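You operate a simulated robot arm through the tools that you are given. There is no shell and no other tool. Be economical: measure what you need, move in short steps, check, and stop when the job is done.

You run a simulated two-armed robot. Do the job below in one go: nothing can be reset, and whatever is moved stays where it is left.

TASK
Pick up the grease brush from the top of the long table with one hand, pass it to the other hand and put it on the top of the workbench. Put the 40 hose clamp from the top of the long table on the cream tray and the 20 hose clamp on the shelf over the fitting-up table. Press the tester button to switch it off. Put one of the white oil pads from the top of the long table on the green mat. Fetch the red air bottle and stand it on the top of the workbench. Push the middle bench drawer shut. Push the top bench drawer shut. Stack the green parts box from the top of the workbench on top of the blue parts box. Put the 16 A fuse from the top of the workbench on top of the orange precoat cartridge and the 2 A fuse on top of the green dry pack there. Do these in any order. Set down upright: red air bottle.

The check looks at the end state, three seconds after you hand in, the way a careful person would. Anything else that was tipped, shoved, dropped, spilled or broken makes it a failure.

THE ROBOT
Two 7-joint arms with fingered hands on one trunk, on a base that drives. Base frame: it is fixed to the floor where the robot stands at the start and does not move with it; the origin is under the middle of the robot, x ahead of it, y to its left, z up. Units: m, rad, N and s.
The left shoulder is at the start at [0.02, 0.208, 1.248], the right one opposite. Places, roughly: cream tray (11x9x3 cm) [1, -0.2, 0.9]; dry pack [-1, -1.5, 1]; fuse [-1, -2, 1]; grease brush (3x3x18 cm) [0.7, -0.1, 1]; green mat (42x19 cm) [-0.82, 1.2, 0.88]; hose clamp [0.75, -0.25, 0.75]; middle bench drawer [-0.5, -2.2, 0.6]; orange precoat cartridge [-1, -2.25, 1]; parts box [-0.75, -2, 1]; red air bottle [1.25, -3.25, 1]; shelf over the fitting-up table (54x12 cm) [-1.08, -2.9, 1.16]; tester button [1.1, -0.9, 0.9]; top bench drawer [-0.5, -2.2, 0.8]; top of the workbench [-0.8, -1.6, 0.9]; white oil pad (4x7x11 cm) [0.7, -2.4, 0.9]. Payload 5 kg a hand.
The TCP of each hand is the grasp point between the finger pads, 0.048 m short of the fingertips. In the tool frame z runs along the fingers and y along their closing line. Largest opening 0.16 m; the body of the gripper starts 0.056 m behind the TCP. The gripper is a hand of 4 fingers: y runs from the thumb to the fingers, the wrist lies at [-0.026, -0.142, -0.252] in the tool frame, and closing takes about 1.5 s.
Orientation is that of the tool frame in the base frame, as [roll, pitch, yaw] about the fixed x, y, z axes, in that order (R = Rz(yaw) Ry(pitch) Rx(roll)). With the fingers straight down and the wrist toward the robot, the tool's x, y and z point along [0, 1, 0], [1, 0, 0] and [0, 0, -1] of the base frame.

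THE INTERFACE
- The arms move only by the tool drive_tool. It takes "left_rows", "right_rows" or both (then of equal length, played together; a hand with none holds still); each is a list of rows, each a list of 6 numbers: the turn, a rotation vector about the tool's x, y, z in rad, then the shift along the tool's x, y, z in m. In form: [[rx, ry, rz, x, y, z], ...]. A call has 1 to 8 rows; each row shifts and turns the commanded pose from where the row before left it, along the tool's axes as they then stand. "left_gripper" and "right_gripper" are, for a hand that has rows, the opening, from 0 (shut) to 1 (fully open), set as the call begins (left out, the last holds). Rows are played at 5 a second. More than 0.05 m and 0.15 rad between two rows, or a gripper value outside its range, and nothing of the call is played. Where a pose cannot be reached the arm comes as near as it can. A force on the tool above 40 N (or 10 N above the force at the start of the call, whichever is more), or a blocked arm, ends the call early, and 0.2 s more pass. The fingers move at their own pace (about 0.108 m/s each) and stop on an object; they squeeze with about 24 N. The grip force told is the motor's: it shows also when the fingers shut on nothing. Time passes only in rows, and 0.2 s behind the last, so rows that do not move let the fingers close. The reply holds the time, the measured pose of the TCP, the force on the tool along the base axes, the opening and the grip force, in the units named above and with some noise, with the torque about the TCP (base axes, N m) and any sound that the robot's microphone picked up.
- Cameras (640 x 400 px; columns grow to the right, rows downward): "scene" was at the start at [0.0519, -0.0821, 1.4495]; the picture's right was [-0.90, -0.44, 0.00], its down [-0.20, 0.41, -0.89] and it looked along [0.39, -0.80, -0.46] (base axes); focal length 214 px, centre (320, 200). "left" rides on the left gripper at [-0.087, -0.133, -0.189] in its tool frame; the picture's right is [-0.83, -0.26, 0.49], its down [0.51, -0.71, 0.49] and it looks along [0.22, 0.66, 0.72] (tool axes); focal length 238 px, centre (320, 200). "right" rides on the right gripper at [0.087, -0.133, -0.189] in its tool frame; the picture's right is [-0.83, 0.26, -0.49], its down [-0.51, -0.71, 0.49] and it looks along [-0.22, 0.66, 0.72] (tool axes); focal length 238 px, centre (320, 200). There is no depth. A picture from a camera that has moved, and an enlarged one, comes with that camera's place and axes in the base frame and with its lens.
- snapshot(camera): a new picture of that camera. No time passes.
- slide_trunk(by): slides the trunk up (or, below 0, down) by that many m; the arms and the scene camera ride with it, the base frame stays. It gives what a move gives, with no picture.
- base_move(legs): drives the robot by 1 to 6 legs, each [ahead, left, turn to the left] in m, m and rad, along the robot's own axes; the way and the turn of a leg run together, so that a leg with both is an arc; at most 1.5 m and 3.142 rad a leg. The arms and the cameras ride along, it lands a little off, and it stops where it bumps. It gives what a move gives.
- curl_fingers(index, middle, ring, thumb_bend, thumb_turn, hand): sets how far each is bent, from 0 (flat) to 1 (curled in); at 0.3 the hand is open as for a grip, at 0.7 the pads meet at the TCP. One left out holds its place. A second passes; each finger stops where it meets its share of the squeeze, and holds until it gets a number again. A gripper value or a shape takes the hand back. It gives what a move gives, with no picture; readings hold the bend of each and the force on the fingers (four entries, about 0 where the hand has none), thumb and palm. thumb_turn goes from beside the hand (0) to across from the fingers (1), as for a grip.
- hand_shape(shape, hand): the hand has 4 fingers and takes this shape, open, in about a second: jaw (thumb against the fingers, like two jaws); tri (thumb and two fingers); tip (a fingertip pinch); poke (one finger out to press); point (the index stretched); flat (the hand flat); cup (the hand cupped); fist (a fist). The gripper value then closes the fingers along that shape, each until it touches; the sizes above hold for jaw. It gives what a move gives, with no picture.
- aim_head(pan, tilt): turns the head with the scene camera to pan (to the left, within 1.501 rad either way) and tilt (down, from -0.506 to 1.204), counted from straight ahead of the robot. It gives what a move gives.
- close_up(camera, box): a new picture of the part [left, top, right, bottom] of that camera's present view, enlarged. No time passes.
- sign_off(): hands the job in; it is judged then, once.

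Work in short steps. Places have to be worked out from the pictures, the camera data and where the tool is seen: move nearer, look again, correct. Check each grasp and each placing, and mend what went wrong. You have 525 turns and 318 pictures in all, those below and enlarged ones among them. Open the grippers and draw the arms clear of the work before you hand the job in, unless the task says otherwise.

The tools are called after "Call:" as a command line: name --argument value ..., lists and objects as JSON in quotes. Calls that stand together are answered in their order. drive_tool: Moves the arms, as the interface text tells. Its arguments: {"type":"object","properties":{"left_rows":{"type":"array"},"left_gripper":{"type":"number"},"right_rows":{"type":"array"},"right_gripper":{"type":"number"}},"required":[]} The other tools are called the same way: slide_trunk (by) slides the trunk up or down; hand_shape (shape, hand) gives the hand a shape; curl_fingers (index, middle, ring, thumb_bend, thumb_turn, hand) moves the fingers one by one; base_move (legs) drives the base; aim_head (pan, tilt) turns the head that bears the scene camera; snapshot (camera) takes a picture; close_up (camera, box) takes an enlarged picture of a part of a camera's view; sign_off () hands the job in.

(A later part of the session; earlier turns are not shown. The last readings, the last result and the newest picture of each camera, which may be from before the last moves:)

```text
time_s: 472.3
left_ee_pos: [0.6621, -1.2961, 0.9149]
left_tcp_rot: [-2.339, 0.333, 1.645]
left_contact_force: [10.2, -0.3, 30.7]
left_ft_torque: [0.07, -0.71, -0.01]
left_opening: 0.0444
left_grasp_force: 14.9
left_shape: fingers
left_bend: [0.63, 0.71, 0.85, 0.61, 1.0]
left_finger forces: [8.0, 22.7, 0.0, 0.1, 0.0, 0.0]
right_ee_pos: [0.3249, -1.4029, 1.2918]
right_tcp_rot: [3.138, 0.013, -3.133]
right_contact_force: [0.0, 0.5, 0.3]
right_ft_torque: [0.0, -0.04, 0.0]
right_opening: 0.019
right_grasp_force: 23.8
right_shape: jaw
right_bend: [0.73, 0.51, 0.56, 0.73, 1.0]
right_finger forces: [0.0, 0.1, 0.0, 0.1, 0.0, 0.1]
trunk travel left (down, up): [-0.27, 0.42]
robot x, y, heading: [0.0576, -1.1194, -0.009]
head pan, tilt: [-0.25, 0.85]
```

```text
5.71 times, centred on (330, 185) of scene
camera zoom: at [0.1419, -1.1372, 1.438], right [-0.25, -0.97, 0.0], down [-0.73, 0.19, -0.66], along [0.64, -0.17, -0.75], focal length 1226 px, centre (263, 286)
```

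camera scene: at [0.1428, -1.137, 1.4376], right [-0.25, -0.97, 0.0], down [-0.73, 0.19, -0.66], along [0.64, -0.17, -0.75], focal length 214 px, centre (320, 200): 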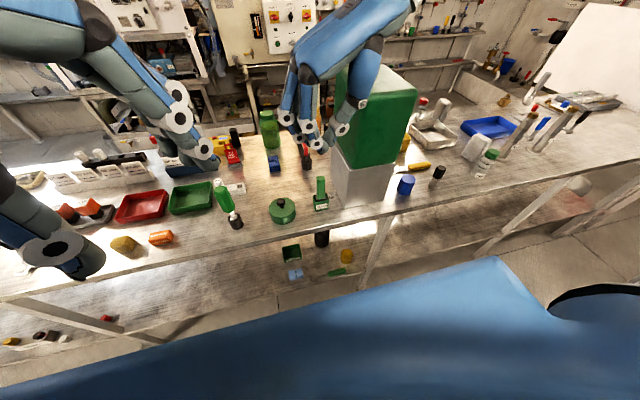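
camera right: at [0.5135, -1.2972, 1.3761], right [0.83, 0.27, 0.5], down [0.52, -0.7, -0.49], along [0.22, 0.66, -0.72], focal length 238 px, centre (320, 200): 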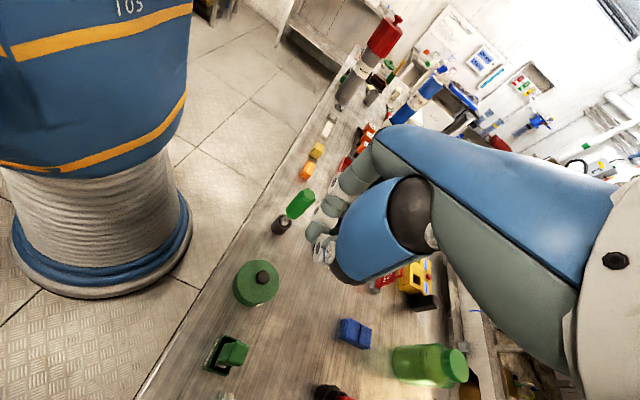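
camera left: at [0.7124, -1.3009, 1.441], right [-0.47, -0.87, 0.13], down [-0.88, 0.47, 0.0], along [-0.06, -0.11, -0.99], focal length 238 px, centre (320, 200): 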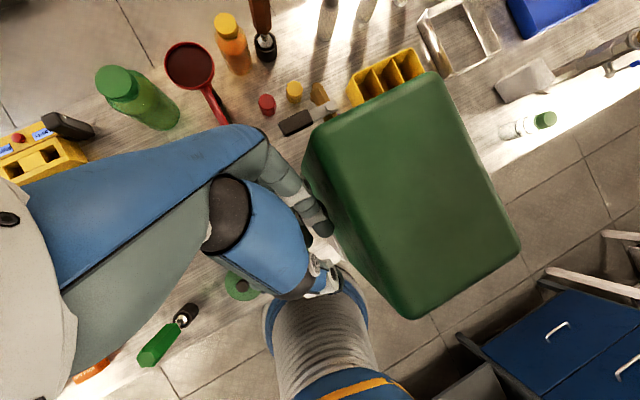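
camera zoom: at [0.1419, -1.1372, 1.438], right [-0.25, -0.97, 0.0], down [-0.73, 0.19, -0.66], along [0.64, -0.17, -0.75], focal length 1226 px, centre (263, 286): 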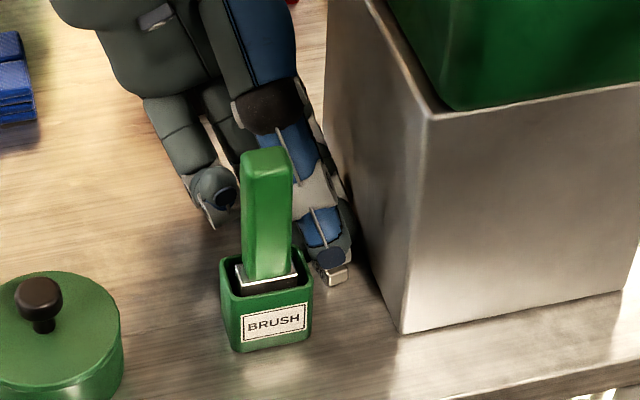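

Fingers touch the table; the clamp is between. Raise 3 mm and close.

Call:
drive_tool --left_rows '[[0, 0, 0, -0.001, -0.0021, -0.002], [0, 0, 0, 0, 0, 0]]'

Call:
drive_tool --left_rows '[[0, 0, 0, 0, 0, 0], [0, 0, 0, 0, 0, 0], [0, 0, 0, 0, 0, 0], [0, 0, 0, 0, 0, 0], [0, 0, 0, 0, 0, 0]]' --left_gripper 0

Call:
close_up --camera "scene" --box '[300, 150, 360, 220]'

```text
time_s: 472.9
left_ee_pos: [0.6589, -1.2964, 0.9144]
left_tcp_rot: [-2.335, 0.329, 1.643]
left_contact_force: [7.4, -4.4, 28.3]
left_ft_torque: [-0.43, -0.28, 0.04]
left_opening: 0.044
left_grasp_force: 14.4
left_shape: fingers
left_bend: [0.63, 0.71, 0.85, 0.61, 1.0]
left_finger forces: [8.4, 19.8, 0.0, 0.0, 0.0, 0.0]
right_ee_pos: [0.3244, -1.4034, 1.2904]
right_tcp_rot: [3.139, 0.013, -3.137]
right_contact_force: [0.3, 0.5, 0.3]
right_ft_torque: [-0.02, 0.02, -0.03]
right_opening: 0.0192
right_grasp_force: 24.2
right_shape: jaw
right_bend: [0.73, 0.51, 0.56, 0.73, 1.0]
right_finger forces: [0.0, 0.0, 0.0, 0.1, 0.0, 0.1]
trunk travel left (down, up): [-0.27, 0.42]
robot x, y, heading: [0.0596, -1.1175, -0.007]
head pan, tilt: [-0.25, 0.85]
```

```text
time_s: 474.1
left_ee_pos: [0.6589, -1.2954, 0.9145]
left_tcp_rot: [-2.335, 0.326, 1.642]
left_contact_force: [-2.9, 0.1, 21.8]
left_ft_torque: [0.01, 0.75, 0.04]
left_opening: 0.0
left_grasp_force: 23.8
left_shape: jaw
left_bend: [0.7, 0.71, 0.7, 0.66, 1.0]
left_finger forces: [11.7, 0.0, 1.6, 0.1, 28.4, 0.0]
right_ee_pos: [0.3241, -1.4038, 1.2923]
right_tcp_rot: [3.138, 0.011, -3.134]
right_contact_force: [0.7, 0.2, -0.1]
right_ft_torque: [0.02, -0.02, 0.0]
right_opening: 0.0191
right_grasp_force: 24.1
right_shape: jaw
right_bend: [0.73, 0.51, 0.56, 0.73, 1.0]
right_finger forces: [0.0, 0.0, 0.0, 0.0, 0.0, 0.0]
trunk travel left (down, up): [-0.27, 0.42]
robot x, y, heading: [0.0583, -1.1164, -0.006]
head pan, tilt: [-0.25, 0.85]
```

```text
5.71 times, centred on (330, 185) of scene
camera zoom: at [0.1415, -1.1371, 1.4377], right [-0.25, -0.97, 0.0], down [-0.73, 0.19, -0.66], along [0.64, -0.17, -0.75], focal length 1226 px, centre (263, 286)
```

zoom: 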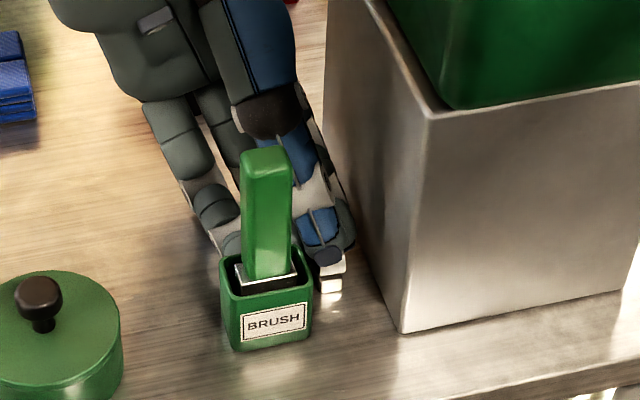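

The thumb came down on the near side incorrectly—the clamp is ~2.5 cm nearer to me than the pinch. Lift 3 cm, open, shift toward me, and retry.

Call:
drive_tool --left_rows '[[0, 0, 0, -0.0096, -0.0205, -0.0197]]'

Call:
curl_fingers --hand "left" --index 0.6 --middle 0.6 --ring 0.85 --thumb_bend 0.58 --thumb_turn 1

Call:
drive_tool --left_rows '[[0, 0, 0, 0.002, -0.0198, 0.0197]]'

Call:
close_up --camera "scene" --box '[300, 150, 360, 220]'

Call:
close_up --camera "left" --box '[260, 160, 400, 290]'

```text
time_s: 474.5
left_ee_pos: [0.6615, -1.2933, 0.9398]
left_tcp_rot: [-2.334, 0.324, 1.645]
left_contact_force: [-0.4, 0.1, -0.7]
left_ft_torque: [-0.06, -0.04, 0.05]
left_opening: 0.0001
left_grasp_force: 24.1
left_shape: jaw
left_bend: [0.7, 0.71, 0.7, 0.68, 1.0]
left_finger forces: [0.0, 0.0, 0.0, 0.1, 0.1, 0.1]
right_ee_pos: [0.3242, -1.4037, 1.2911]
right_tcp_rot: [3.139, 0.011, -3.135]
right_contact_force: [-0.7, 0.0, 0.4]
right_ft_torque: [0.0, -0.11, -0.03]
right_opening: 0.0191
right_grasp_force: 24.5
right_shape: jaw
right_bend: [0.73, 0.51, 0.56, 0.73, 1.0]
right_finger forces: [0.1, 0.0, 0.1, 0.0, 0.0, 0.1]
trunk travel left (down, up): [-0.27, 0.42]
robot x, y, heading: [0.0542, -1.1195, -0.004]
head pan, tilt: [-0.25, 0.85]
```

```text
time_s: 475.5
left_ee_pos: [0.6619, -1.2953, 0.9415]
left_tcp_rot: [-2.335, 0.327, 1.643]
left_contact_force: [-0.7, -0.9, 0.8]
left_ft_torque: [0.01, -0.04, 0.0]
left_opening: 0.0566
left_grasp_force: 0.1
left_shape: fingers
left_bend: [0.6, 0.6, 0.85, 0.57, 1.0]
left_finger forces: [0.0, 0.0, 0.1, 0.1, 0.0, 0.1]
right_ee_pos: [0.3252, -1.4028, 1.2921]
right_tcp_rot: [3.139, 0.01, -3.134]
right_contact_force: [-0.1, 0.5, 0.7]
right_ft_torque: [0.01, -0.03, 0.0]
right_opening: 0.0189
right_grasp_force: 24.2
right_shape: jaw
right_bend: [0.73, 0.51, 0.56, 0.73, 1.0]
right_finger forces: [0.0, 0.0, 0.1, 0.1, 0.0, 0.0]
trunk travel left (down, up): [-0.27, 0.42]
robot x, y, heading: [0.0577, -1.118, -0.007]
head pan, tilt: [-0.25, 0.85]
```

```text
time_s: 475.9
left_ee_pos: [0.6337, -1.2947, 0.9425]
left_tcp_rot: [-2.337, 0.328, 1.644]
left_contact_force: [-0.7, 1.3, -0.1]
left_ft_torque: [0.0, -0.09, 0.03]
left_opening: 0.0569
left_grasp_force: 0.2
left_shape: fingers
left_bend: [0.6, 0.6, 0.85, 0.57, 1.0]
left_finger forces: [0.0, 0.1, 0.1, 0.0, 0.0, 0.0]
right_ee_pos: [0.3239, -1.4028, 1.2913]
right_tcp_rot: [3.137, 0.012, -3.134]
right_contact_force: [-0.6, 0.5, -0.7]
right_ft_torque: [-0.04, -0.11, 0.01]
right_opening: 0.0192
right_grasp_force: 24.5
right_shape: jaw
right_bend: [0.73, 0.51, 0.56, 0.73, 1.0]
right_finger forces: [0.0, 0.0, 0.0, 0.0, 0.0, 0.1]
trunk travel left (down, up): [-0.27, 0.42]
robot x, y, heading: [0.0587, -1.1168, -0.012]
head pan, tilt: [-0.25, 0.85]
```

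```text
5.71 times, centred on (330, 185) of scene
camera zoom: at [0.1419, -1.1371, 1.4377], right [-0.25, -0.97, 0.0], down [-0.73, 0.19, -0.66], along [0.64, -0.17, -0.75], focal length 1226 px, centre (263, 286)
```

zoom: 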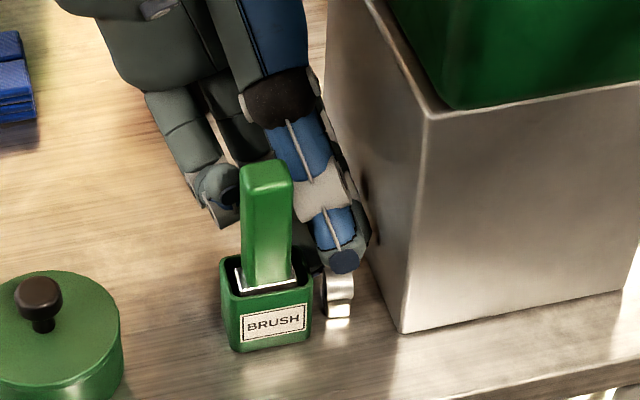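

```text
3.08 times, centred on (330, 225) of left
camera zoom: at [0.6776, -1.2998, 1.1844], right [-0.47, -0.88, 0.13], down [-0.88, 0.47, 0.0], along [-0.06, -0.11, -0.99], focal length 733 px, centre (289, 123)
```

zoom: 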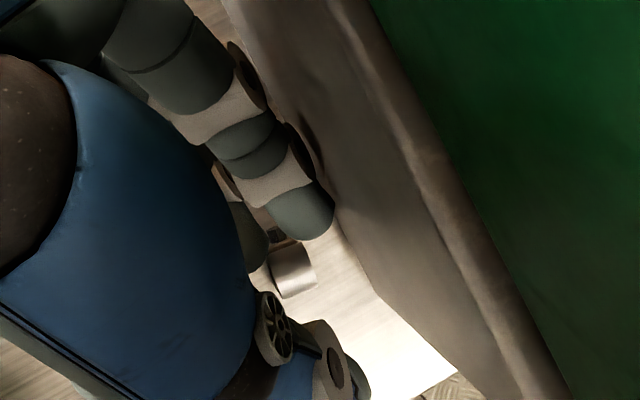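

Now the pinch centre coincides with the clamp (0.605,−1.306). Lower 2.6 cm and close.

Call:
drive_tool --left_rows '[[0, 0, 0, 0.009, 0.008, 0.007], [0, 0, 0, 0.0041, 0.0089, 0.0086]]'

Call:
close_up --camera "scene" --box '[300, 150, 360, 220]'

Call:
close_up --camera "left" --box '[260, 160, 400, 290]'

```text
time_s: 476.5
left_ee_pos: [0.6343, -1.2894, 0.9199]
left_tcp_rot: [-2.339, 0.333, 1.645]
left_contact_force: [9.6, -2.1, 27.8]
left_ft_torque: [0.02, -0.88, -0.09]
left_opening: 0.0568
left_grasp_force: 14.6
left_shape: fingers
left_bend: [0.6, 0.66, 0.85, 0.57, 1.0]
left_finger forces: [0.0, 28.3, 0.0, 0.0, 0.1, 0.0]
right_ee_pos: [0.3235, -1.4035, 1.2919]
right_tcp_rot: [3.136, 0.012, -3.132]
right_contact_force: [-0.2, 0.1, 0.5]
right_ft_torque: [0.0, 0.04, -0.02]
right_opening: 0.0189
right_grasp_force: 24.1
right_shape: jaw
right_bend: [0.73, 0.51, 0.56, 0.73, 1.0]
right_finger forces: [0.0, 0.0, 0.0, 0.1, 0.0, 0.0]
trunk travel left (down, up): [-0.27, 0.42]
robot x, y, heading: [0.0593, -1.1189, -0.006]
head pan, tilt: [-0.25, 0.85]
```

```text
5.71 times, centred on (330, 185) of scene
camera zoom: at [0.1424, -1.1374, 1.438], right [-0.25, -0.97, 0.0], down [-0.73, 0.19, -0.66], along [0.64, -0.17, -0.75], focal length 1226 px, centre (263, 286)
```

zoom: 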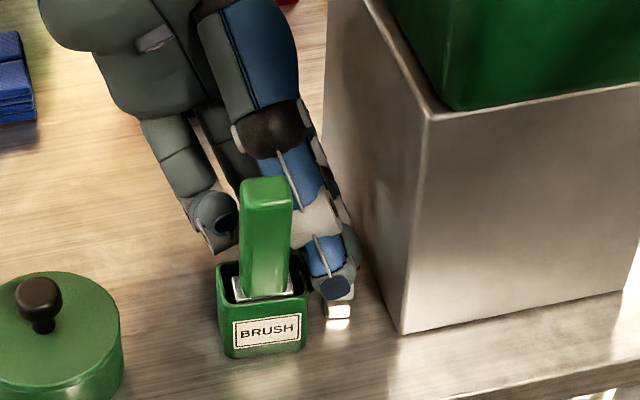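

```text
3.08 times, centred on (330, 225) of left
camera zoom: at [0.679, -1.2946, 1.1625], right [-0.47, -0.88, 0.13], down [-0.88, 0.47, -0.01], along [-0.05, -0.12, -0.99], focal length 733 px, centre (289, 123)
```

zoom: 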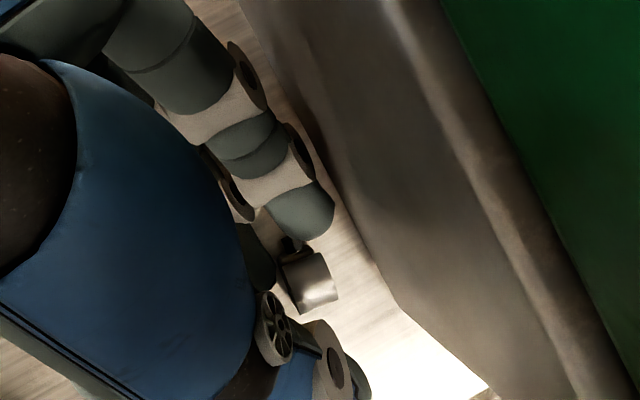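

The clamp is directly between index tip and thumb. Close index and thumb.

Call:
drive_tool --left_rows '[[0, 0, 0, -0.001, -0.0021, -0.002]]'

Call:
curl_fingers --hand "left" --index 0.8 --middle 0.7 --ring 0.85 --thumb_bend 0.8 --thumb_turn 1

Call:
close_up --camera "left" --box '[260, 160, 400, 290]'

```text
time_s: 476.9
left_ee_pos: [0.6326, -1.2894, 0.9192]
left_tcp_rot: [-2.334, 0.327, 1.643]
left_contact_force: [5.7, -4.4, 20.3]
left_ft_torque: [-0.12, -0.57, -0.05]
left_opening: 0.0568
left_grasp_force: 10.7
left_shape: fingers
left_bend: [0.6, 0.67, 0.85, 0.57, 1.0]
left_finger forces: [0.1, 20.4, 0.0, 0.0, 0.0, 0.0]
right_ee_pos: [0.3246, -1.403, 1.2917]
right_tcp_rot: [3.138, 0.013, -3.134]
right_contact_force: [-0.6, 0.0, 0.6]
right_ft_torque: [0.03, -0.02, 0.0]
right_opening: 0.0191
right_grasp_force: 23.5
right_shape: jaw
right_bend: [0.73, 0.51, 0.56, 0.73, 1.0]
right_finger forces: [0.0, 0.1, 0.1, 0.0, 0.0, 0.1]
trunk travel left (down, up): [-0.27, 0.42]
robot x, y, heading: [0.0557, -1.1175, -0.008]
head pan, tilt: [-0.25, 0.85]
```

```text
time_s: 477.9
left_ee_pos: [0.6329, -1.2887, 0.9198]
left_tcp_rot: [-2.337, 0.327, 1.645]
left_contact_force: [-1.9, 0.7, 1.9]
left_ft_torque: [-0.04, 0.08, -0.02]
left_opening: 0.0053
left_grasp_force: 0.0
left_shape: fingers
left_bend: [0.77, 0.7, 0.85, 0.76, 1.0]
left_finger forces: [0.0, 0.1, 0.0, 0.0, 0.1, 0.0]
right_ee_pos: [0.326, -1.4025, 1.2918]
right_tcp_rot: [3.138, 0.011, -3.133]
right_contact_force: [0.3, -0.2, -0.3]
right_ft_torque: [0.01, -0.03, -0.03]
right_opening: 0.0193
right_grasp_force: 24.7
right_shape: jaw
right_bend: [0.73, 0.51, 0.56, 0.73, 1.0]
right_finger forces: [0.0, 0.1, 0.1, 0.1, 0.0, 0.0]
trunk travel left (down, up): [-0.27, 0.42]
robot x, y, heading: [0.0558, -1.1173, -0.011]
head pan, tilt: [-0.25, 0.85]
```

```text
3.08 times, centred on (330, 225) of left
camera zoom: at [0.6772, -1.2944, 1.161], right [-0.47, -0.87, 0.13], down [-0.88, 0.47, 0.0], along [-0.06, -0.11, -0.99], focal length 733 px, centre (289, 123)
```

zoom: 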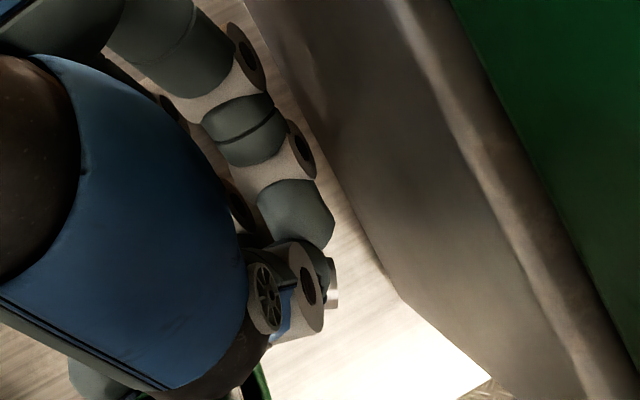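

The pads closed above it. Fold the middle finger away, set a smaller opening and go lower before pinching.

Call:
curl_fingers --hand "left" --index 0.6 --middle 0.85 --ring 0.9 --thumb_bend 0.6 --thumb_turn 1

Call:
drive_tool --left_rows '[[0, 0, 0, 0.0016, 0.0034, 0.0033], [0, 0, 0, 0.0016, 0.0034, 0.0033]]'

Call:
close_up --camera "left" --box '[260, 160, 400, 290]'

```text
time_s: 478.9
left_ee_pos: [0.633, -1.289, 0.9181]
left_tcp_rot: [-2.335, 0.327, 1.643]
left_contact_force: [0.3, 0.2, 0.4]
left_ft_torque: [0.01, -0.04, -0.02]
left_opening: 0.0517
left_grasp_force: 0.0
left_shape: fingers
left_bend: [0.6, 0.85, 0.9, 0.6, 1.0]
left_finger forces: [0.1, 0.0, 0.0, 0.0, 0.0, 0.1]
right_ee_pos: [0.3251, -1.404, 1.2913]
right_tcp_rot: [3.138, 0.01, -3.134]
right_contact_force: [-0.8, 1.5, 0.3]
right_ft_torque: [0.0, 0.01, 0.01]
right_opening: 0.019
right_grasp_force: 23.9
right_shape: jaw
right_bend: [0.73, 0.51, 0.56, 0.73, 1.0]
right_finger forces: [0.0, 0.1, 0.1, 0.1, 0.0, 0.1]
trunk travel left (down, up): [-0.27, 0.42]
robot x, y, heading: [0.0534, -1.1207, -0.004]
head pan, tilt: [-0.25, 0.85]
```

```text
time_s: 479.5
left_ee_pos: [0.633, -1.2886, 0.9107]
left_tcp_rot: [-2.336, 0.329, 1.644]
left_contact_force: [4.7, -1.4, 13.7]
left_ft_torque: [-0.39, 0.04, 0.09]
left_opening: 0.0429
left_grasp_force: 6.8
left_shape: fingers
left_bend: [0.65, 0.85, 0.9, 0.6, 1.0]
left_finger forces: [13.9, 0.0, 0.1, 0.0, 0.1, 0.0]
right_ee_pos: [0.3252, -1.4031, 1.2911]
right_tcp_rot: [3.137, 0.012, -3.133]
right_contact_force: [0.3, 0.7, -0.5]
right_ft_torque: [0.0, -0.01, -0.01]
right_opening: 0.0191
right_grasp_force: 24.2
right_shape: jaw
right_bend: [0.73, 0.51, 0.56, 0.73, 1.0]
right_finger forces: [0.0, 0.0, 0.1, 0.0, 0.0, 0.1]
trunk travel left (down, up): [-0.27, 0.42]
robot x, y, heading: [0.0539, -1.1172, -0.003]
head pan, tilt: [-0.25, 0.85]
```

```text
3.08 times, centred on (330, 225) of left
camera zoom: at [0.6774, -1.294, 1.1529], right [-0.47, -0.88, 0.13], down [-0.88, 0.47, 0.0], along [-0.06, -0.11, -0.99], focal length 733 px, centre (289, 123)
```

zoom: 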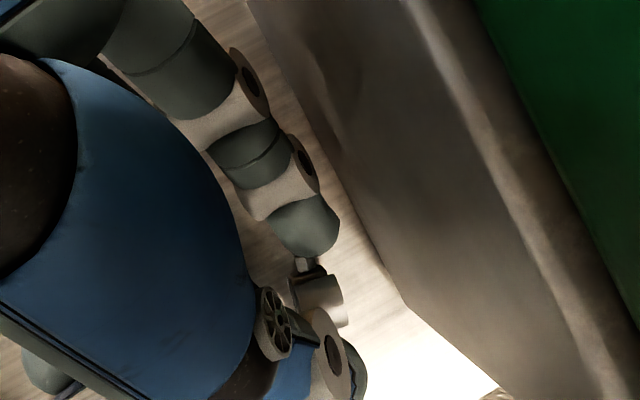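

Index tip is on the table right behind the clamp. Close the thumb toward it.

Call:
curl_fingers --hand "left" --index 0.68 --thumb_bend 0.85

Call:
close_up --camera "left" --box '[260, 160, 400, 290]'

```text
time_s: 480.5
left_ee_pos: [0.6313, -1.2889, 0.9122]
left_tcp_rot: [-2.338, 0.331, 1.645]
left_contact_force: [1.3, -0.9, 31.8]
left_ft_torque: [-0.5, 0.56, 0.12]
left_opening: 0.02
left_grasp_force: 24.8
left_shape: fingers
left_bend: [0.64, 0.85, 0.9, 0.78, 1.0]
left_finger forces: [19.3, 0.1, 0.0, 0.0, 29.1, 0.0]
right_ee_pos: [0.324, -1.4033, 1.291]
right_tcp_rot: [3.138, 0.012, -3.133]
right_contact_force: [0.3, -0.5, 0.0]
right_ft_torque: [-0.02, 0.01, 0.02]
right_opening: 0.0192
right_grasp_force: 23.9
right_shape: jaw
right_bend: [0.73, 0.51, 0.56, 0.73, 1.0]
right_finger forces: [0.1, 0.0, 0.1, 0.1, 0.0, 0.0]
trunk travel left (down, up): [-0.27, 0.42]
robot x, y, heading: [0.0562, -1.1181, -0.006]
head pan, tilt: [-0.25, 0.85]
```

```text
3.08 times, centred on (330, 225) of left
camera zoom: at [0.6763, -1.2938, 1.1535], right [-0.47, -0.87, 0.13], down [-0.88, 0.47, 0.0], along [-0.06, -0.11, -0.99], focal length 733 px, centre (289, 123)
```

zoom: 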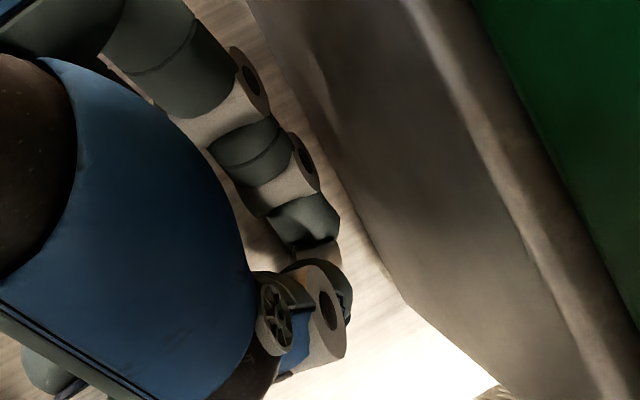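

Forces indicate the clamp is pinched (opening 2 cm). Lift gently.

Call:
drive_tool --left_rows '[[0, 0, 0, -0.0032, -0.0068, -0.0066], [0, 0, 0, -0.0064, -0.0137, -0.0131], [0, 0, 0, -0.0064, -0.0137, -0.0131]]'

Call:
close_up --camera "scene" --box '[290, 130, 370, 220]'

```text
time_s: 481.3
left_ee_pos: [0.6329, -1.2903, 0.9575]
left_tcp_rot: [-2.336, 0.324, 1.644]
left_contact_force: [-0.2, 0.5, -0.8]
left_ft_torque: [-0.01, 0.01, -0.01]
left_opening: 0.0168
left_grasp_force: 9.6
left_shape: fingers
left_bend: [0.62, 0.85, 0.9, 0.81, 1.0]
left_finger forces: [9.4, 0.0, 0.0, 0.0, 9.3, 0.1]
right_ee_pos: [0.3239, -1.4035, 1.29]
right_tcp_rot: [3.137, 0.012, -3.132]
right_contact_force: [0.2, 0.1, -0.4]
right_ft_torque: [0.02, 0.0, -0.01]
right_opening: 0.0191
right_grasp_force: 23.7
right_shape: jaw
right_bend: [0.73, 0.51, 0.56, 0.73, 1.0]
right_finger forces: [0.0, 0.0, 0.0, 0.1, 0.0, 0.0]
trunk travel left (down, up): [-0.27, 0.42]
robot x, y, heading: [0.0556, -1.1191, -0.007]
head pan, tilt: [-0.25, 0.85]
```

```text
4.44 times, centred on (330, 175) of scene
camera zoom: at [0.1429, -1.1377, 1.4375], right [-0.25, -0.97, 0.0], down [-0.73, 0.19, -0.66], along [0.64, -0.17, -0.75], focal length 953 px, centre (276, 311)
```

zoom: 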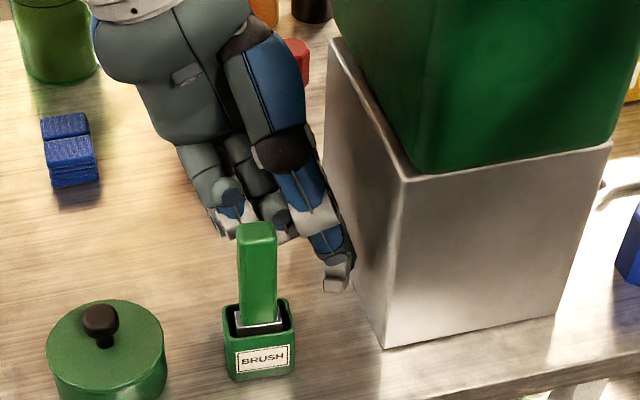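

The clamp is held between index and thumb. Raise it straight up well clear.

Call:
drive_tool --left_rows '[[0, 0, 0, -0.0128, -0.0274, -0.0262], [0, 0, 0, -0.0145, -0.0308, -0.0295], [0, 0, 0, -0.0145, -0.0308, -0.0295], [0, 0, 0, -0.0145, -0.0308, -0.0295], [0, 0, 0, -0.0145, -0.0308, -0.0295], [0, 0, 0, 0.03, 0, -0.01], [0, 0, 0, 0.04, 0, 0], [0, 0, 0, 0.04, 0, 0]]'

Call:
close_up --camera "left" --box '[260, 160, 400, 290]'

Call:
close_up --camera "scene" --box '[290, 150, 390, 220]'

```text
time_s: 483.1
left_ee_pos: [0.6328, -1.1833, 1.1482]
left_tcp_rot: [-2.334, 0.329, 1.643]
left_contact_force: [0.0, 0.8, 0.1]
left_ft_torque: [-0.09, 0.0, 0.03]
left_opening: 0.0167
left_grasp_force: 9.1
left_shape: fingers
left_bend: [0.62, 0.85, 0.9, 0.81, 1.0]
left_finger forces: [9.4, 0.0, 0.0, 0.0, 9.2, 0.0]
right_ee_pos: [0.3253, -1.4017, 1.2914]
right_tcp_rot: [3.14, 0.012, -3.135]
right_contact_force: [-1.1, 1.0, -1.3]
right_ft_torque: [-0.09, 0.0, 0.02]
right_opening: 0.0191
right_grasp_force: 24.1
right_shape: jaw
right_bend: [0.73, 0.51, 0.56, 0.73, 1.0]
right_finger forces: [0.1, 0.0, 0.1, 0.0, 0.0, 0.0]
trunk travel left (down, up): [-0.27, 0.42]
robot x, y, heading: [0.0609, -1.1163, -0.009]
head pan, tilt: [-0.25, 0.85]
```

```text
3.08 times, centred on (330, 225) of left
camera zoom: at [0.678, -1.1871, 1.3901], right [-0.47, -0.87, 0.13], down [-0.88, 0.47, 0.0], along [-0.06, -0.11, -0.99], focal length 733 px, centre (289, 123)
```

zoom: 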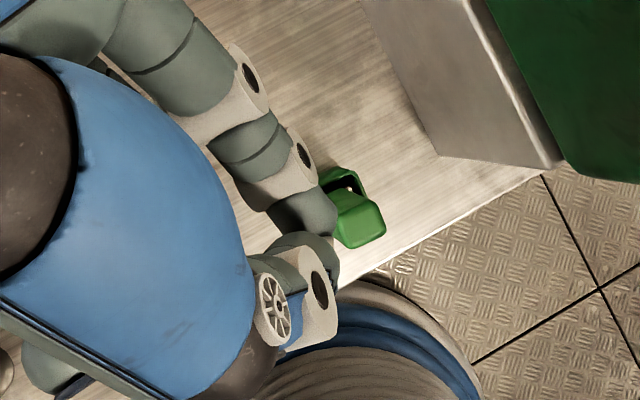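

```text
5.71 times, centred on (340, 185) of scene
camera zoom: at [0.1434, -1.1357, 1.4376], right [-0.25, -0.97, 0.0], down [-0.73, 0.19, -0.66], along [0.64, -0.17, -0.75], focal length 1226 px, centre (206, 286)
```

zoom: 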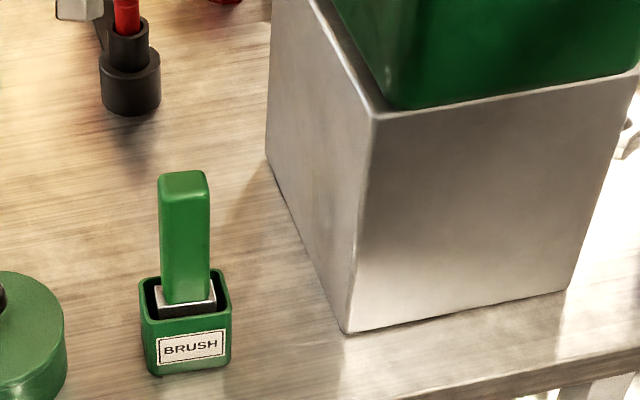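

The BRUSH stand got nudged ~2.5 cm; I'll push it back afterwards with the right hand. First park the left hand (with the clamp) to the left and bring the right hand to the standard orientation.

Call:
drive_tool --left_rows '[[0, 0, 0, 0.04, -0.01, -0.02], [0, 0, 0, 0.04, -0.01, -0.02], [0, 0, 0, 0.04, -0.01, -0.02], [0, 0, 0, 0.045, 0, 0], [0, 0, 0, 0.045, 0, 0], [0, 0, 0, 0.045, 0, 0], [0, 0, 0, 0.045, 0, 0], [0, 0, 0, 0, 0, 0]]' --right_rows '[[0, 0, 0.145, 0, 0, 0], [0, 0, 0.145, 0, 0, 0], [0, 0, 0.145, 0, 0, 0], [0, 0, 0.145, 0, 0, 0], [0, 0, 0.145, 0, 0, 0], [0, 0, 0.145, 0, 0, 0], [0, 0, 0.145, 0, 0, 0], [0, 0, 0.145, 0, 0, 0]]'

Call:
drive_tool --right_rows '[[0, 0, 0.14, 0.03, 0, 0], [0, 0, 0.14, 0.04, 0, 0], [0, 0, 0.13, 0.045, 0, 0], [0, -0.14, 0, 0.045, 0, 0], [0, -0.14, 0, 0.045, 0, 0], [0, -0.14, 0, 0.04, 0, 0]]'

```text
time_s: 484.9
left_ee_pos: [0.6336, -0.8779, 1.1117]
left_tcp_rot: [-2.334, 0.326, 1.642]
left_contact_force: [-0.2, -0.5, -0.6]
left_ft_torque: [0.04, -0.02, -0.01]
left_opening: 0.0169
left_grasp_force: 9.6
left_shape: fingers
left_bend: [0.62, 0.85, 0.9, 0.81, 1.0]
left_finger forces: [9.4, 0.0, 0.0, 0.0, 9.3, 0.0]
right_ee_pos: [0.3377, -1.4085, 1.3076]
right_tcp_rot: [3.132, 0.001, 1.988]
right_contact_force: [-0.2, -0.4, 0.1]
right_ft_torque: [0.03, 0.01, -0.01]
right_opening: 0.0191
right_grasp_force: 24.0
right_shape: jaw
right_bend: [0.73, 0.51, 0.56, 0.73, 1.0]
right_finger forces: [0.0, 0.0, 0.0, 0.0, 0.0, 0.0]
right hand out of reach, approached as far as the arm can: row 7, 8
trunk travel left (down, up): [-0.27, 0.42]
robot x, y, heading: [0.0539, -1.1187, -0.01]
head pan, tilt: [-0.25, 0.85]
```

```text
time_s: 486.3
left_ee_pos: [0.6336, -0.8726, 1.1097]
left_tcp_rot: [-2.337, 0.331, 1.64]
left_contact_force: [-0.1, 2.2, -1.1]
left_ft_torque: [-0.27, 0.07, 0.12]
left_opening: 0.0167
left_grasp_force: 9.0
left_shape: fingers
left_bend: [0.62, 0.85, 0.9, 0.81, 1.0]
left_finger forces: [9.6, 0.0, 0.1, 0.1, 9.3, 0.0]
right_ee_pos: [0.316, -1.1654, 1.3188]
right_tcp_rot: [3.132, 0.423, 1.573]
right_contact_force: [0.8, 4.2, -0.2]
right_ft_torque: [-0.46, 0.03, -0.12]
right_opening: 0.0191
right_grasp_force: 24.5
right_shape: jaw
right_bend: [0.73, 0.51, 0.56, 0.73, 1.0]
right_finger forces: [0.0, 0.0, 0.1, 0.0, 0.0, 0.1]
right hand out of reach, approached as far as the arm can: row 1, 2
trunk travel left (down, up): [-0.27, 0.42]
robot x, y, heading: [0.0593, -1.1181, -0.004]
head pan, tilt: [-0.25, 0.85]
```

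A green pot is close by, so instead I'll move the stand back by gently pinching its handle and sliding. Untilt the right hand, open partly and go above the handle (≈(0.593,−1.242)).

Call:
drive_tool --right_rows '[[0, 0.14, 0, -0.02, 0.045, 0], [0, 0.14, 0, -0.02, 0.045, 0], [0, 0.14, 0, -0.02, 0.045, 0], [0, 0, 0, -0.015, 0.045, 0], [0, 0, 0, 0, 0.045, 0], [0, 0, 0, 0, 0.045, 0], [0, 0, 0, 0, 0, 0.05], [0, 0, 0, 0, 0, 0.05]]'

Call:
curl_fingers --hand "right" --index 0.45 --middle 0.45 --ring 0.45 --thumb_bend 0.45 --thumb_turn 1

Call:
close_up --camera "right" --box '[180, 140, 440, 360]'

```text
time_s: 488.1
left_ee_pos: [0.6352, -0.8755, 1.1098]
left_tcp_rot: [-2.332, 0.328, 1.647]
left_contact_force: [-0.4, 1.3, -0.5]
left_ft_torque: [-0.1, 0.09, 0.02]
left_opening: 0.0168
left_grasp_force: 9.1
left_shape: fingers
left_bend: [0.62, 0.85, 0.9, 0.81, 1.0]
left_finger forces: [9.5, 0.0, 0.1, 0.0, 9.2, 0.0]
right_ee_pos: [0.5846, -1.2389, 1.2374]
right_tcp_rot: [3.131, -0.002, 1.58]
right_contact_force: [0.7, -0.2, -0.4]
right_ft_torque: [-0.12, 0.12, 0.0]
right_opening: 0.0191
right_grasp_force: 23.9
right_shape: jaw
right_bend: [0.73, 0.51, 0.56, 0.73, 1.0]
right_finger forces: [0.0, 0.0, 0.0, 0.1, 0.0, 0.0]
trunk travel left (down, up): [-0.27, 0.42]
robot x, y, heading: [0.0541, -1.1154, -0.009]
head pan, tilt: [-0.25, 0.85]
```

```text
time_s: 489.1
left_ee_pos: [0.6354, -0.8774, 1.1119]
left_tcp_rot: [-2.336, 0.327, 1.645]
left_contact_force: [0.1, 0.8, 0.0]
left_ft_torque: [-0.01, -0.01, 0.0]
left_opening: 0.0165
left_grasp_force: 9.5
left_shape: fingers
left_bend: [0.62, 0.85, 0.9, 0.81, 1.0]
left_finger forces: [9.5, 0.0, 0.0, 0.0, 9.3, 0.0]
right_ee_pos: [0.5849, -1.2405, 1.2378]
right_tcp_rot: [3.131, -0.004, 1.58]
right_contact_force: [-0.4, 0.0, 0.2]
right_ft_torque: [-0.02, 0.0, 0.0]
right_opening: 0.1104
right_grasp_force: 0.0
right_shape: fingers
right_bend: [0.45, 0.45, 0.45, 0.45, 0.99]
right_finger forces: [0.0, 0.0, 0.0, 0.1, 0.0, 0.0]
trunk travel left (down, up): [-0.27, 0.42]
robot x, y, heading: [0.0557, -1.1181, -0.007]
head pan, tilt: [-0.25, 0.85]
```

```text
1.82 times, centred on (310, 250) of right
camera zoom: at [0.4479, -1.1566, 1.4262], right [0.26, -0.83, 0.49], down [-0.7, -0.51, -0.5], along [0.67, -0.21, -0.72], focal length 433 px, centre (338, 109)
```

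zoom: 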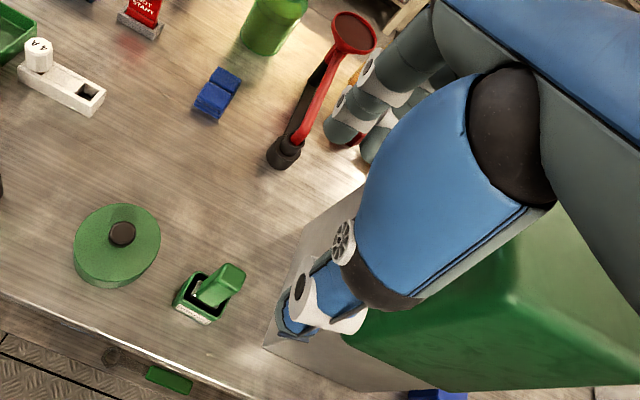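

Handle top at (0.583,−1.237), right under the hand. Descend to it.

Call:
drive_tool --right_rows '[[0, 0, 0, 0.003, 0, 0.045], [0, 0, 0, 0, 0, 0.05], [0, 0, 0, 0, 0, 0.05], [0, 0, 0, 0, 0, 0.05], [0, 0, 0, 0, 0, 0.05]]'

Call:
close_up --camera "scene" --box '[290, 120, 390, 220]'

```text
time_s: 490.3
left_ee_pos: [0.6368, -0.8769, 1.1107]
left_tcp_rot: [-2.333, 0.327, 1.643]
left_contact_force: [1.2, -0.5, -0.5]
left_ft_torque: [0.05, 0.12, -0.13]
left_opening: 0.0166
left_grasp_force: 9.0
left_shape: fingers
left_bend: [0.62, 0.85, 0.9, 0.81, 1.0]
left_finger forces: [9.6, 0.0, 0.0, 0.1, 9.4, 0.0]
right_ee_pos: [0.594, -1.2377, 0.994]
right_tcp_rot: [3.13, -0.004, 1.578]
right_contact_force: [1.9, -0.4, 0.8]
right_ft_torque: [0.03, 0.21, 0.03]
right_opening: 0.1109
right_grasp_force: 0.1
right_shape: fingers
right_bend: [0.45, 0.45, 0.45, 0.45, 0.99]
right_finger forces: [0.0, 0.0, 0.0, 0.1, 0.1, 0.1]
trunk travel left (down, up): [-0.27, 0.42]
robot x, y, heading: [0.0578, -1.1171, -0.007]
head pan, tilt: [-0.25, 0.85]
```

```text
4.00 times, centred on (340, 170) of scene
camera zoom: at [0.1452, -1.137, 1.4373], right [-0.25, -0.97, 0.0], down [-0.73, 0.19, -0.66], along [0.64, -0.17, -0.75], focal length 858 px, centre (240, 320)
```

zoom: 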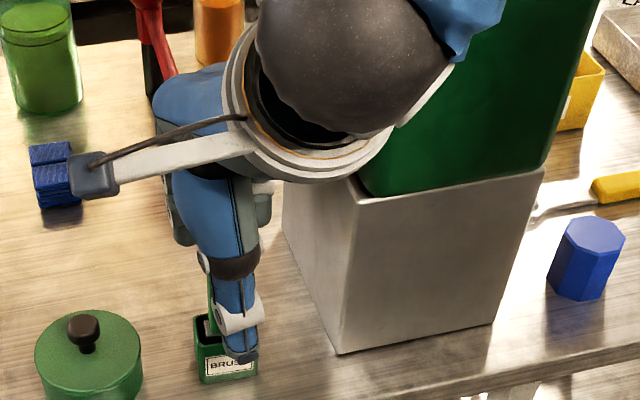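

Shift 12 mm left and pinch the handle.

Call:
drive_tool --right_rows '[[0, 0, 0, 0.012, -0.004, 0], [0, 0, 0, 0, 0, 0]]'

Call:
drive_tool --right_rows '[[0, 0, 0, 0, 0, 0], [0, 0, 0, 0, 0, 0], [0, 0, 0, 0, 0, 0], [0, 0, 0, 0, 0, 0], [0, 0, 0, 0, 0, 0]]' --right_gripper 0

Call:
close_up --camera "scene" --box '[290, 150, 390, 220]'

```text
time_s: 490.9
left_ee_pos: [0.6332, -0.8764, 1.1128]
left_tcp_rot: [-2.336, 0.327, 1.643]
left_contact_force: [-0.5, -0.5, 0.3]
left_ft_torque: [0.02, -0.08, 0.01]
left_opening: 0.0165
left_grasp_force: 9.8
left_shape: fingers
left_bend: [0.62, 0.85, 0.9, 0.81, 1.0]
left_finger forces: [9.6, 0.0, 0.0, 0.0, 9.3, 0.0]
right_ee_pos: [0.5857, -1.2269, 0.9953]
right_tcp_rot: [3.128, -0.004, 1.577]
right_contact_force: [-0.3, -0.7, 0.4]
right_ft_torque: [0.02, -0.02, -0.02]
right_opening: 0.111
right_grasp_force: 0.1
right_shape: fingers
right_bend: [0.45, 0.45, 0.45, 0.45, 0.99]
right_finger forces: [0.1, 0.0, 0.0, 0.0, 0.0, 0.0]
trunk travel left (down, up): [-0.27, 0.42]
robot x, y, heading: [0.0529, -1.1176, -0.007]
head pan, tilt: [-0.25, 0.85]
```

```text
time_s: 492.1
left_ee_pos: [0.6338, -0.8776, 1.1116]
left_tcp_rot: [-2.336, 0.328, 1.644]
left_contact_force: [0.0, -0.1, -0.2]
left_ft_torque: [0.0, 0.02, 0.0]
left_opening: 0.0167
left_grasp_force: 9.8
left_shape: fingers
left_bend: [0.62, 0.85, 0.9, 0.81, 1.0]
left_finger forces: [9.6, 0.0, 0.0, 0.1, 9.4, 0.0]
right_ee_pos: [0.5857, -1.2267, 0.9945]
right_tcp_rot: [3.13, -0.004, 1.58]
right_contact_force: [1.5, -1.0, 1.7]
right_ft_torque: [-0.12, -0.07, 0.04]
right_opening: 0.0134
right_grasp_force: 24.1
right_shape: jaw
right_bend: [0.7, 0.7, 0.7, 0.76, 1.0]
right_finger forces: [4.8, 14.3, 0.0, 0.0, 16.2, 0.0]
trunk travel left (down, up): [-0.27, 0.42]
robot x, y, heading: [0.0558, -1.1157, -0.009]
head pan, tilt: [-0.25, 0.85]
```

```text
5.71 times, centred on (340, 185) of scene
camera zoom: at [0.1431, -1.1371, 1.4376], right [-0.25, -0.97, 0.0], down [-0.73, 0.19, -0.66], along [0.64, -0.17, -0.75], focal length 1226 px, centre (206, 286)
```

zoom: 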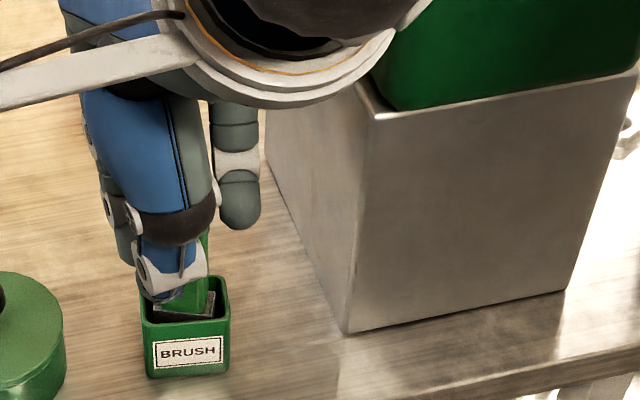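

Pinched. Slide it (+x 1.6 cm, −y 2.6 cm) and compare with the original picture.

Call:
drive_tool --right_rows '[[0, 0, 0, -0.013, 0.008, 0], [0, 0, 0, -0.013, 0.008, 0], [0, 0, 0, 0, 0, 0]]'

Call:
close_up --camera "scene" --box '[290, 150, 390, 220]'

```text
time_s: 492.9
left_ee_pos: [0.6343, -0.8764, 1.1123]
left_tcp_rot: [-2.335, 0.327, 1.644]
left_contact_force: [0.3, -0.2, -0.5]
left_ft_torque: [0.0, 0.02, 0.01]
left_opening: 0.0166
left_grasp_force: 9.6
left_shape: fingers
left_bend: [0.62, 0.85, 0.9, 0.81, 1.0]
left_finger forces: [9.7, 0.0, 0.0, 0.0, 9.4, 0.0]
right_ee_pos: [0.6038, -1.2497, 0.9947]
right_tcp_rot: [3.129, -0.004, 1.58]
right_contact_force: [-1.6, 3.3, 10.4]
right_ft_torque: [0.08, 0.17, -0.08]
right_opening: 0.0142
right_grasp_force: 24.3
right_shape: jaw
right_bend: [0.7, 0.7, 0.7, 0.77, 1.0]
right_finger forces: [8.5, 11.5, 0.0, 0.0, 18.2, 0.0]
trunk travel left (down, up): [-0.27, 0.42]
robot x, y, heading: [0.0548, -1.1161, -0.007]
head pan, tilt: [-0.25, 0.85]
```

```text
5.71 times, centred on (340, 185) of scene
camera zoom: at [0.1426, -1.1364, 1.4377], right [-0.25, -0.97, 0.0], down [-0.73, 0.19, -0.66], along [0.64, -0.17, -0.75], focal length 1226 px, centre (206, 286)
```

zoom: 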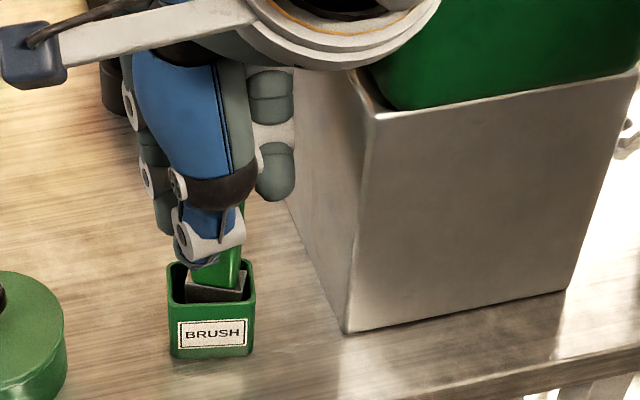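

Almost at the original spot. Push 7 mm further away, 2 mm right, then release gently.

Call:
drive_tool --right_rows '[[0, 0, 0, -0.002, 0.008, 0], [0, 0, 0, 0, 0, 0]]'

Call:
curl_fingers --hand "right" --index 0.62 --middle 0.62 --ring 0.6 --thumb_bend 0.67 --thumb_turn 1

Call:
curl_fingers --hand "right" --index 0.45 --middle 0.45 --ring 0.45 --thumb_bend 0.45

Call:
drive_tool --right_rows '[[0, 0, 0, 0, 0, -0.03], [0, 0, 0, 0, 0, -0.05], [0, 0, 0, 0, 0, -0.05], [0, 0, 0, 0, 0, -0.05], [0, 0, 0, 0, 0, -0.05], [0, 0, 0, 0, -0.045, 0], [0, 0, 0, 0, -0.045, 0], [0, 0, 0, 0, -0.045, 0]]'

Call:
close_up --camera "scene" --box '[290, 150, 390, 220]'

```text
time_s: 493.5
left_ee_pos: [0.6337, -0.8771, 1.1116]
left_tcp_rot: [-2.335, 0.327, 1.642]
left_contact_force: [-0.2, -0.9, 0.3]
left_ft_torque: [-0.06, -0.04, 0.0]
left_opening: 0.0164
left_grasp_force: 9.6
left_shape: fingers
left_bend: [0.62, 0.85, 0.9, 0.81, 1.0]
left_finger forces: [9.6, 0.1, 0.1, 0.0, 9.4, 0.1]
right_ee_pos: [0.6096, -1.2524, 0.9943]
right_tcp_rot: [3.13, -0.004, 1.578]
right_contact_force: [-2.7, 2.1, 13.3]
right_ft_torque: [0.0, 0.35, -0.03]
right_opening: 0.0139
right_grasp_force: 24.3
right_shape: jaw
right_bend: [0.7, 0.7, 0.7, 0.77, 1.0]
right_finger forces: [8.5, 11.5, 0.0, 0.0, 19.7, 0.1]
trunk travel left (down, up): [-0.27, 0.42]
robot x, y, heading: [0.0554, -1.1142, -0.007]
head pan, tilt: [-0.25, 0.85]
```

```text
time_s: 494.5
left_ee_pos: [0.6346, -0.8774, 1.1118]
left_tcp_rot: [-2.336, 0.327, 1.644]
left_contact_force: [-0.9, 0.6, -1.2]
left_ft_torque: [0.01, -0.01, 0.02]
left_opening: 0.0168
left_grasp_force: 9.3
left_shape: fingers
left_bend: [0.62, 0.85, 0.9, 0.81, 1.0]
left_finger forces: [9.7, 0.1, 0.0, 0.1, 9.4, 0.1]
right_ee_pos: [0.6108, -1.2529, 0.9932]
right_tcp_rot: [3.131, -0.004, 1.58]
right_contact_force: [-0.3, -0.1, -0.3]
right_ft_torque: [-0.03, 0.05, -0.03]
right_opening: 0.034
right_grasp_force: 0.0
right_shape: fingers
right_bend: [0.62, 0.62, 0.6, 0.67, 1.0]
right_finger forces: [0.1, 0.0, 0.0, 0.0, 0.3, 0.1]
trunk travel left (down, up): [-0.27, 0.42]
robot x, y, heading: [0.0549, -1.117, -0.005]
head pan, tilt: [-0.25, 0.85]
```

```text
time_s: 495.5
left_ee_pos: [0.6331, -0.877, 1.1122]
left_tcp_rot: [-2.335, 0.328, 1.646]
left_contact_force: [0.4, 0.4, -0.8]
left_ft_torque: [0.03, 0.0, 0.0]
left_opening: 0.0168
left_grasp_force: 9.3
left_shape: fingers
left_bend: [0.62, 0.85, 0.9, 0.81, 1.0]
left_finger forces: [9.6, 0.0, 0.0, 0.0, 9.4, 0.0]
right_ee_pos: [0.61, -1.2535, 0.9927]
right_tcp_rot: [3.132, -0.003, 1.579]
right_contact_force: [0.3, -0.3, 0.0]
right_ft_torque: [0.0, 0.01, -0.03]
right_opening: 0.111
right_grasp_force: 0.1
right_shape: fingers
right_bend: [0.45, 0.45, 0.45, 0.45, 0.99]
right_finger forces: [0.0, 0.0, 0.0, 0.0, 0.0, 0.0]
trunk travel left (down, up): [-0.27, 0.42]
robot x, y, heading: [0.0577, -1.1177, -0.005]
head pan, tilt: [-0.25, 0.85]
```

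```text
time_s: 497.3
left_ee_pos: [0.6331, -0.8772, 1.1124]
left_tcp_rot: [-2.337, 0.325, 1.643]
left_contact_force: [-1.1, -1.5, 0.0]
left_ft_torque: [0.14, -0.09, -0.04]
left_opening: 0.0169
left_grasp_force: 9.4
left_shape: fingers
left_bend: [0.62, 0.85, 0.9, 0.81, 1.0]
left_finger forces: [9.5, 0.0, 0.0, 0.0, 9.4, 0.1]
right_ee_pos: [0.4687, -1.2572, 1.2228]
right_tcp_rot: [3.127, -0.005, 1.58]
right_contact_force: [-1.3, -0.9, 0.5]
right_ft_torque: [0.07, -0.07, 0.01]
right_opening: 0.1111
right_grasp_force: 0.1
right_shape: fingers
right_bend: [0.45, 0.45, 0.45, 0.45, 0.99]
right_finger forces: [0.0, 0.0, 0.0, 0.0, 0.0, 0.0]
trunk travel left (down, up): [-0.27, 0.42]
robot x, y, heading: [0.0537, -1.114, -0.002]
head pan, tilt: [-0.25, 0.85]
```

```text
5.71 times, centred on (340, 185) of scene
camera zoom: at [0.1418, -1.1385, 1.4377], right [-0.25, -0.97, 0.0], down [-0.73, 0.19, -0.66], along [0.64, -0.17, -0.75], focal length 1226 px, centre (206, 286)
```

zoom: 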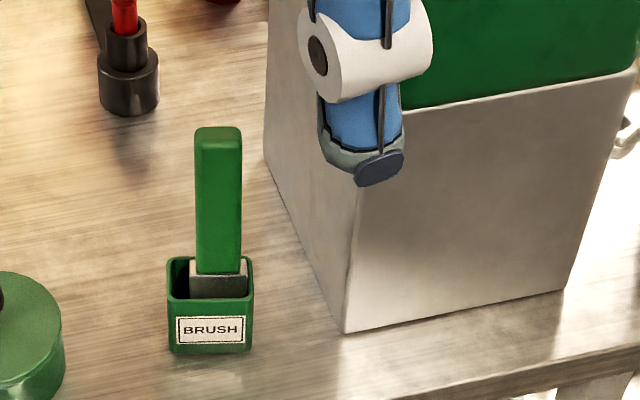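

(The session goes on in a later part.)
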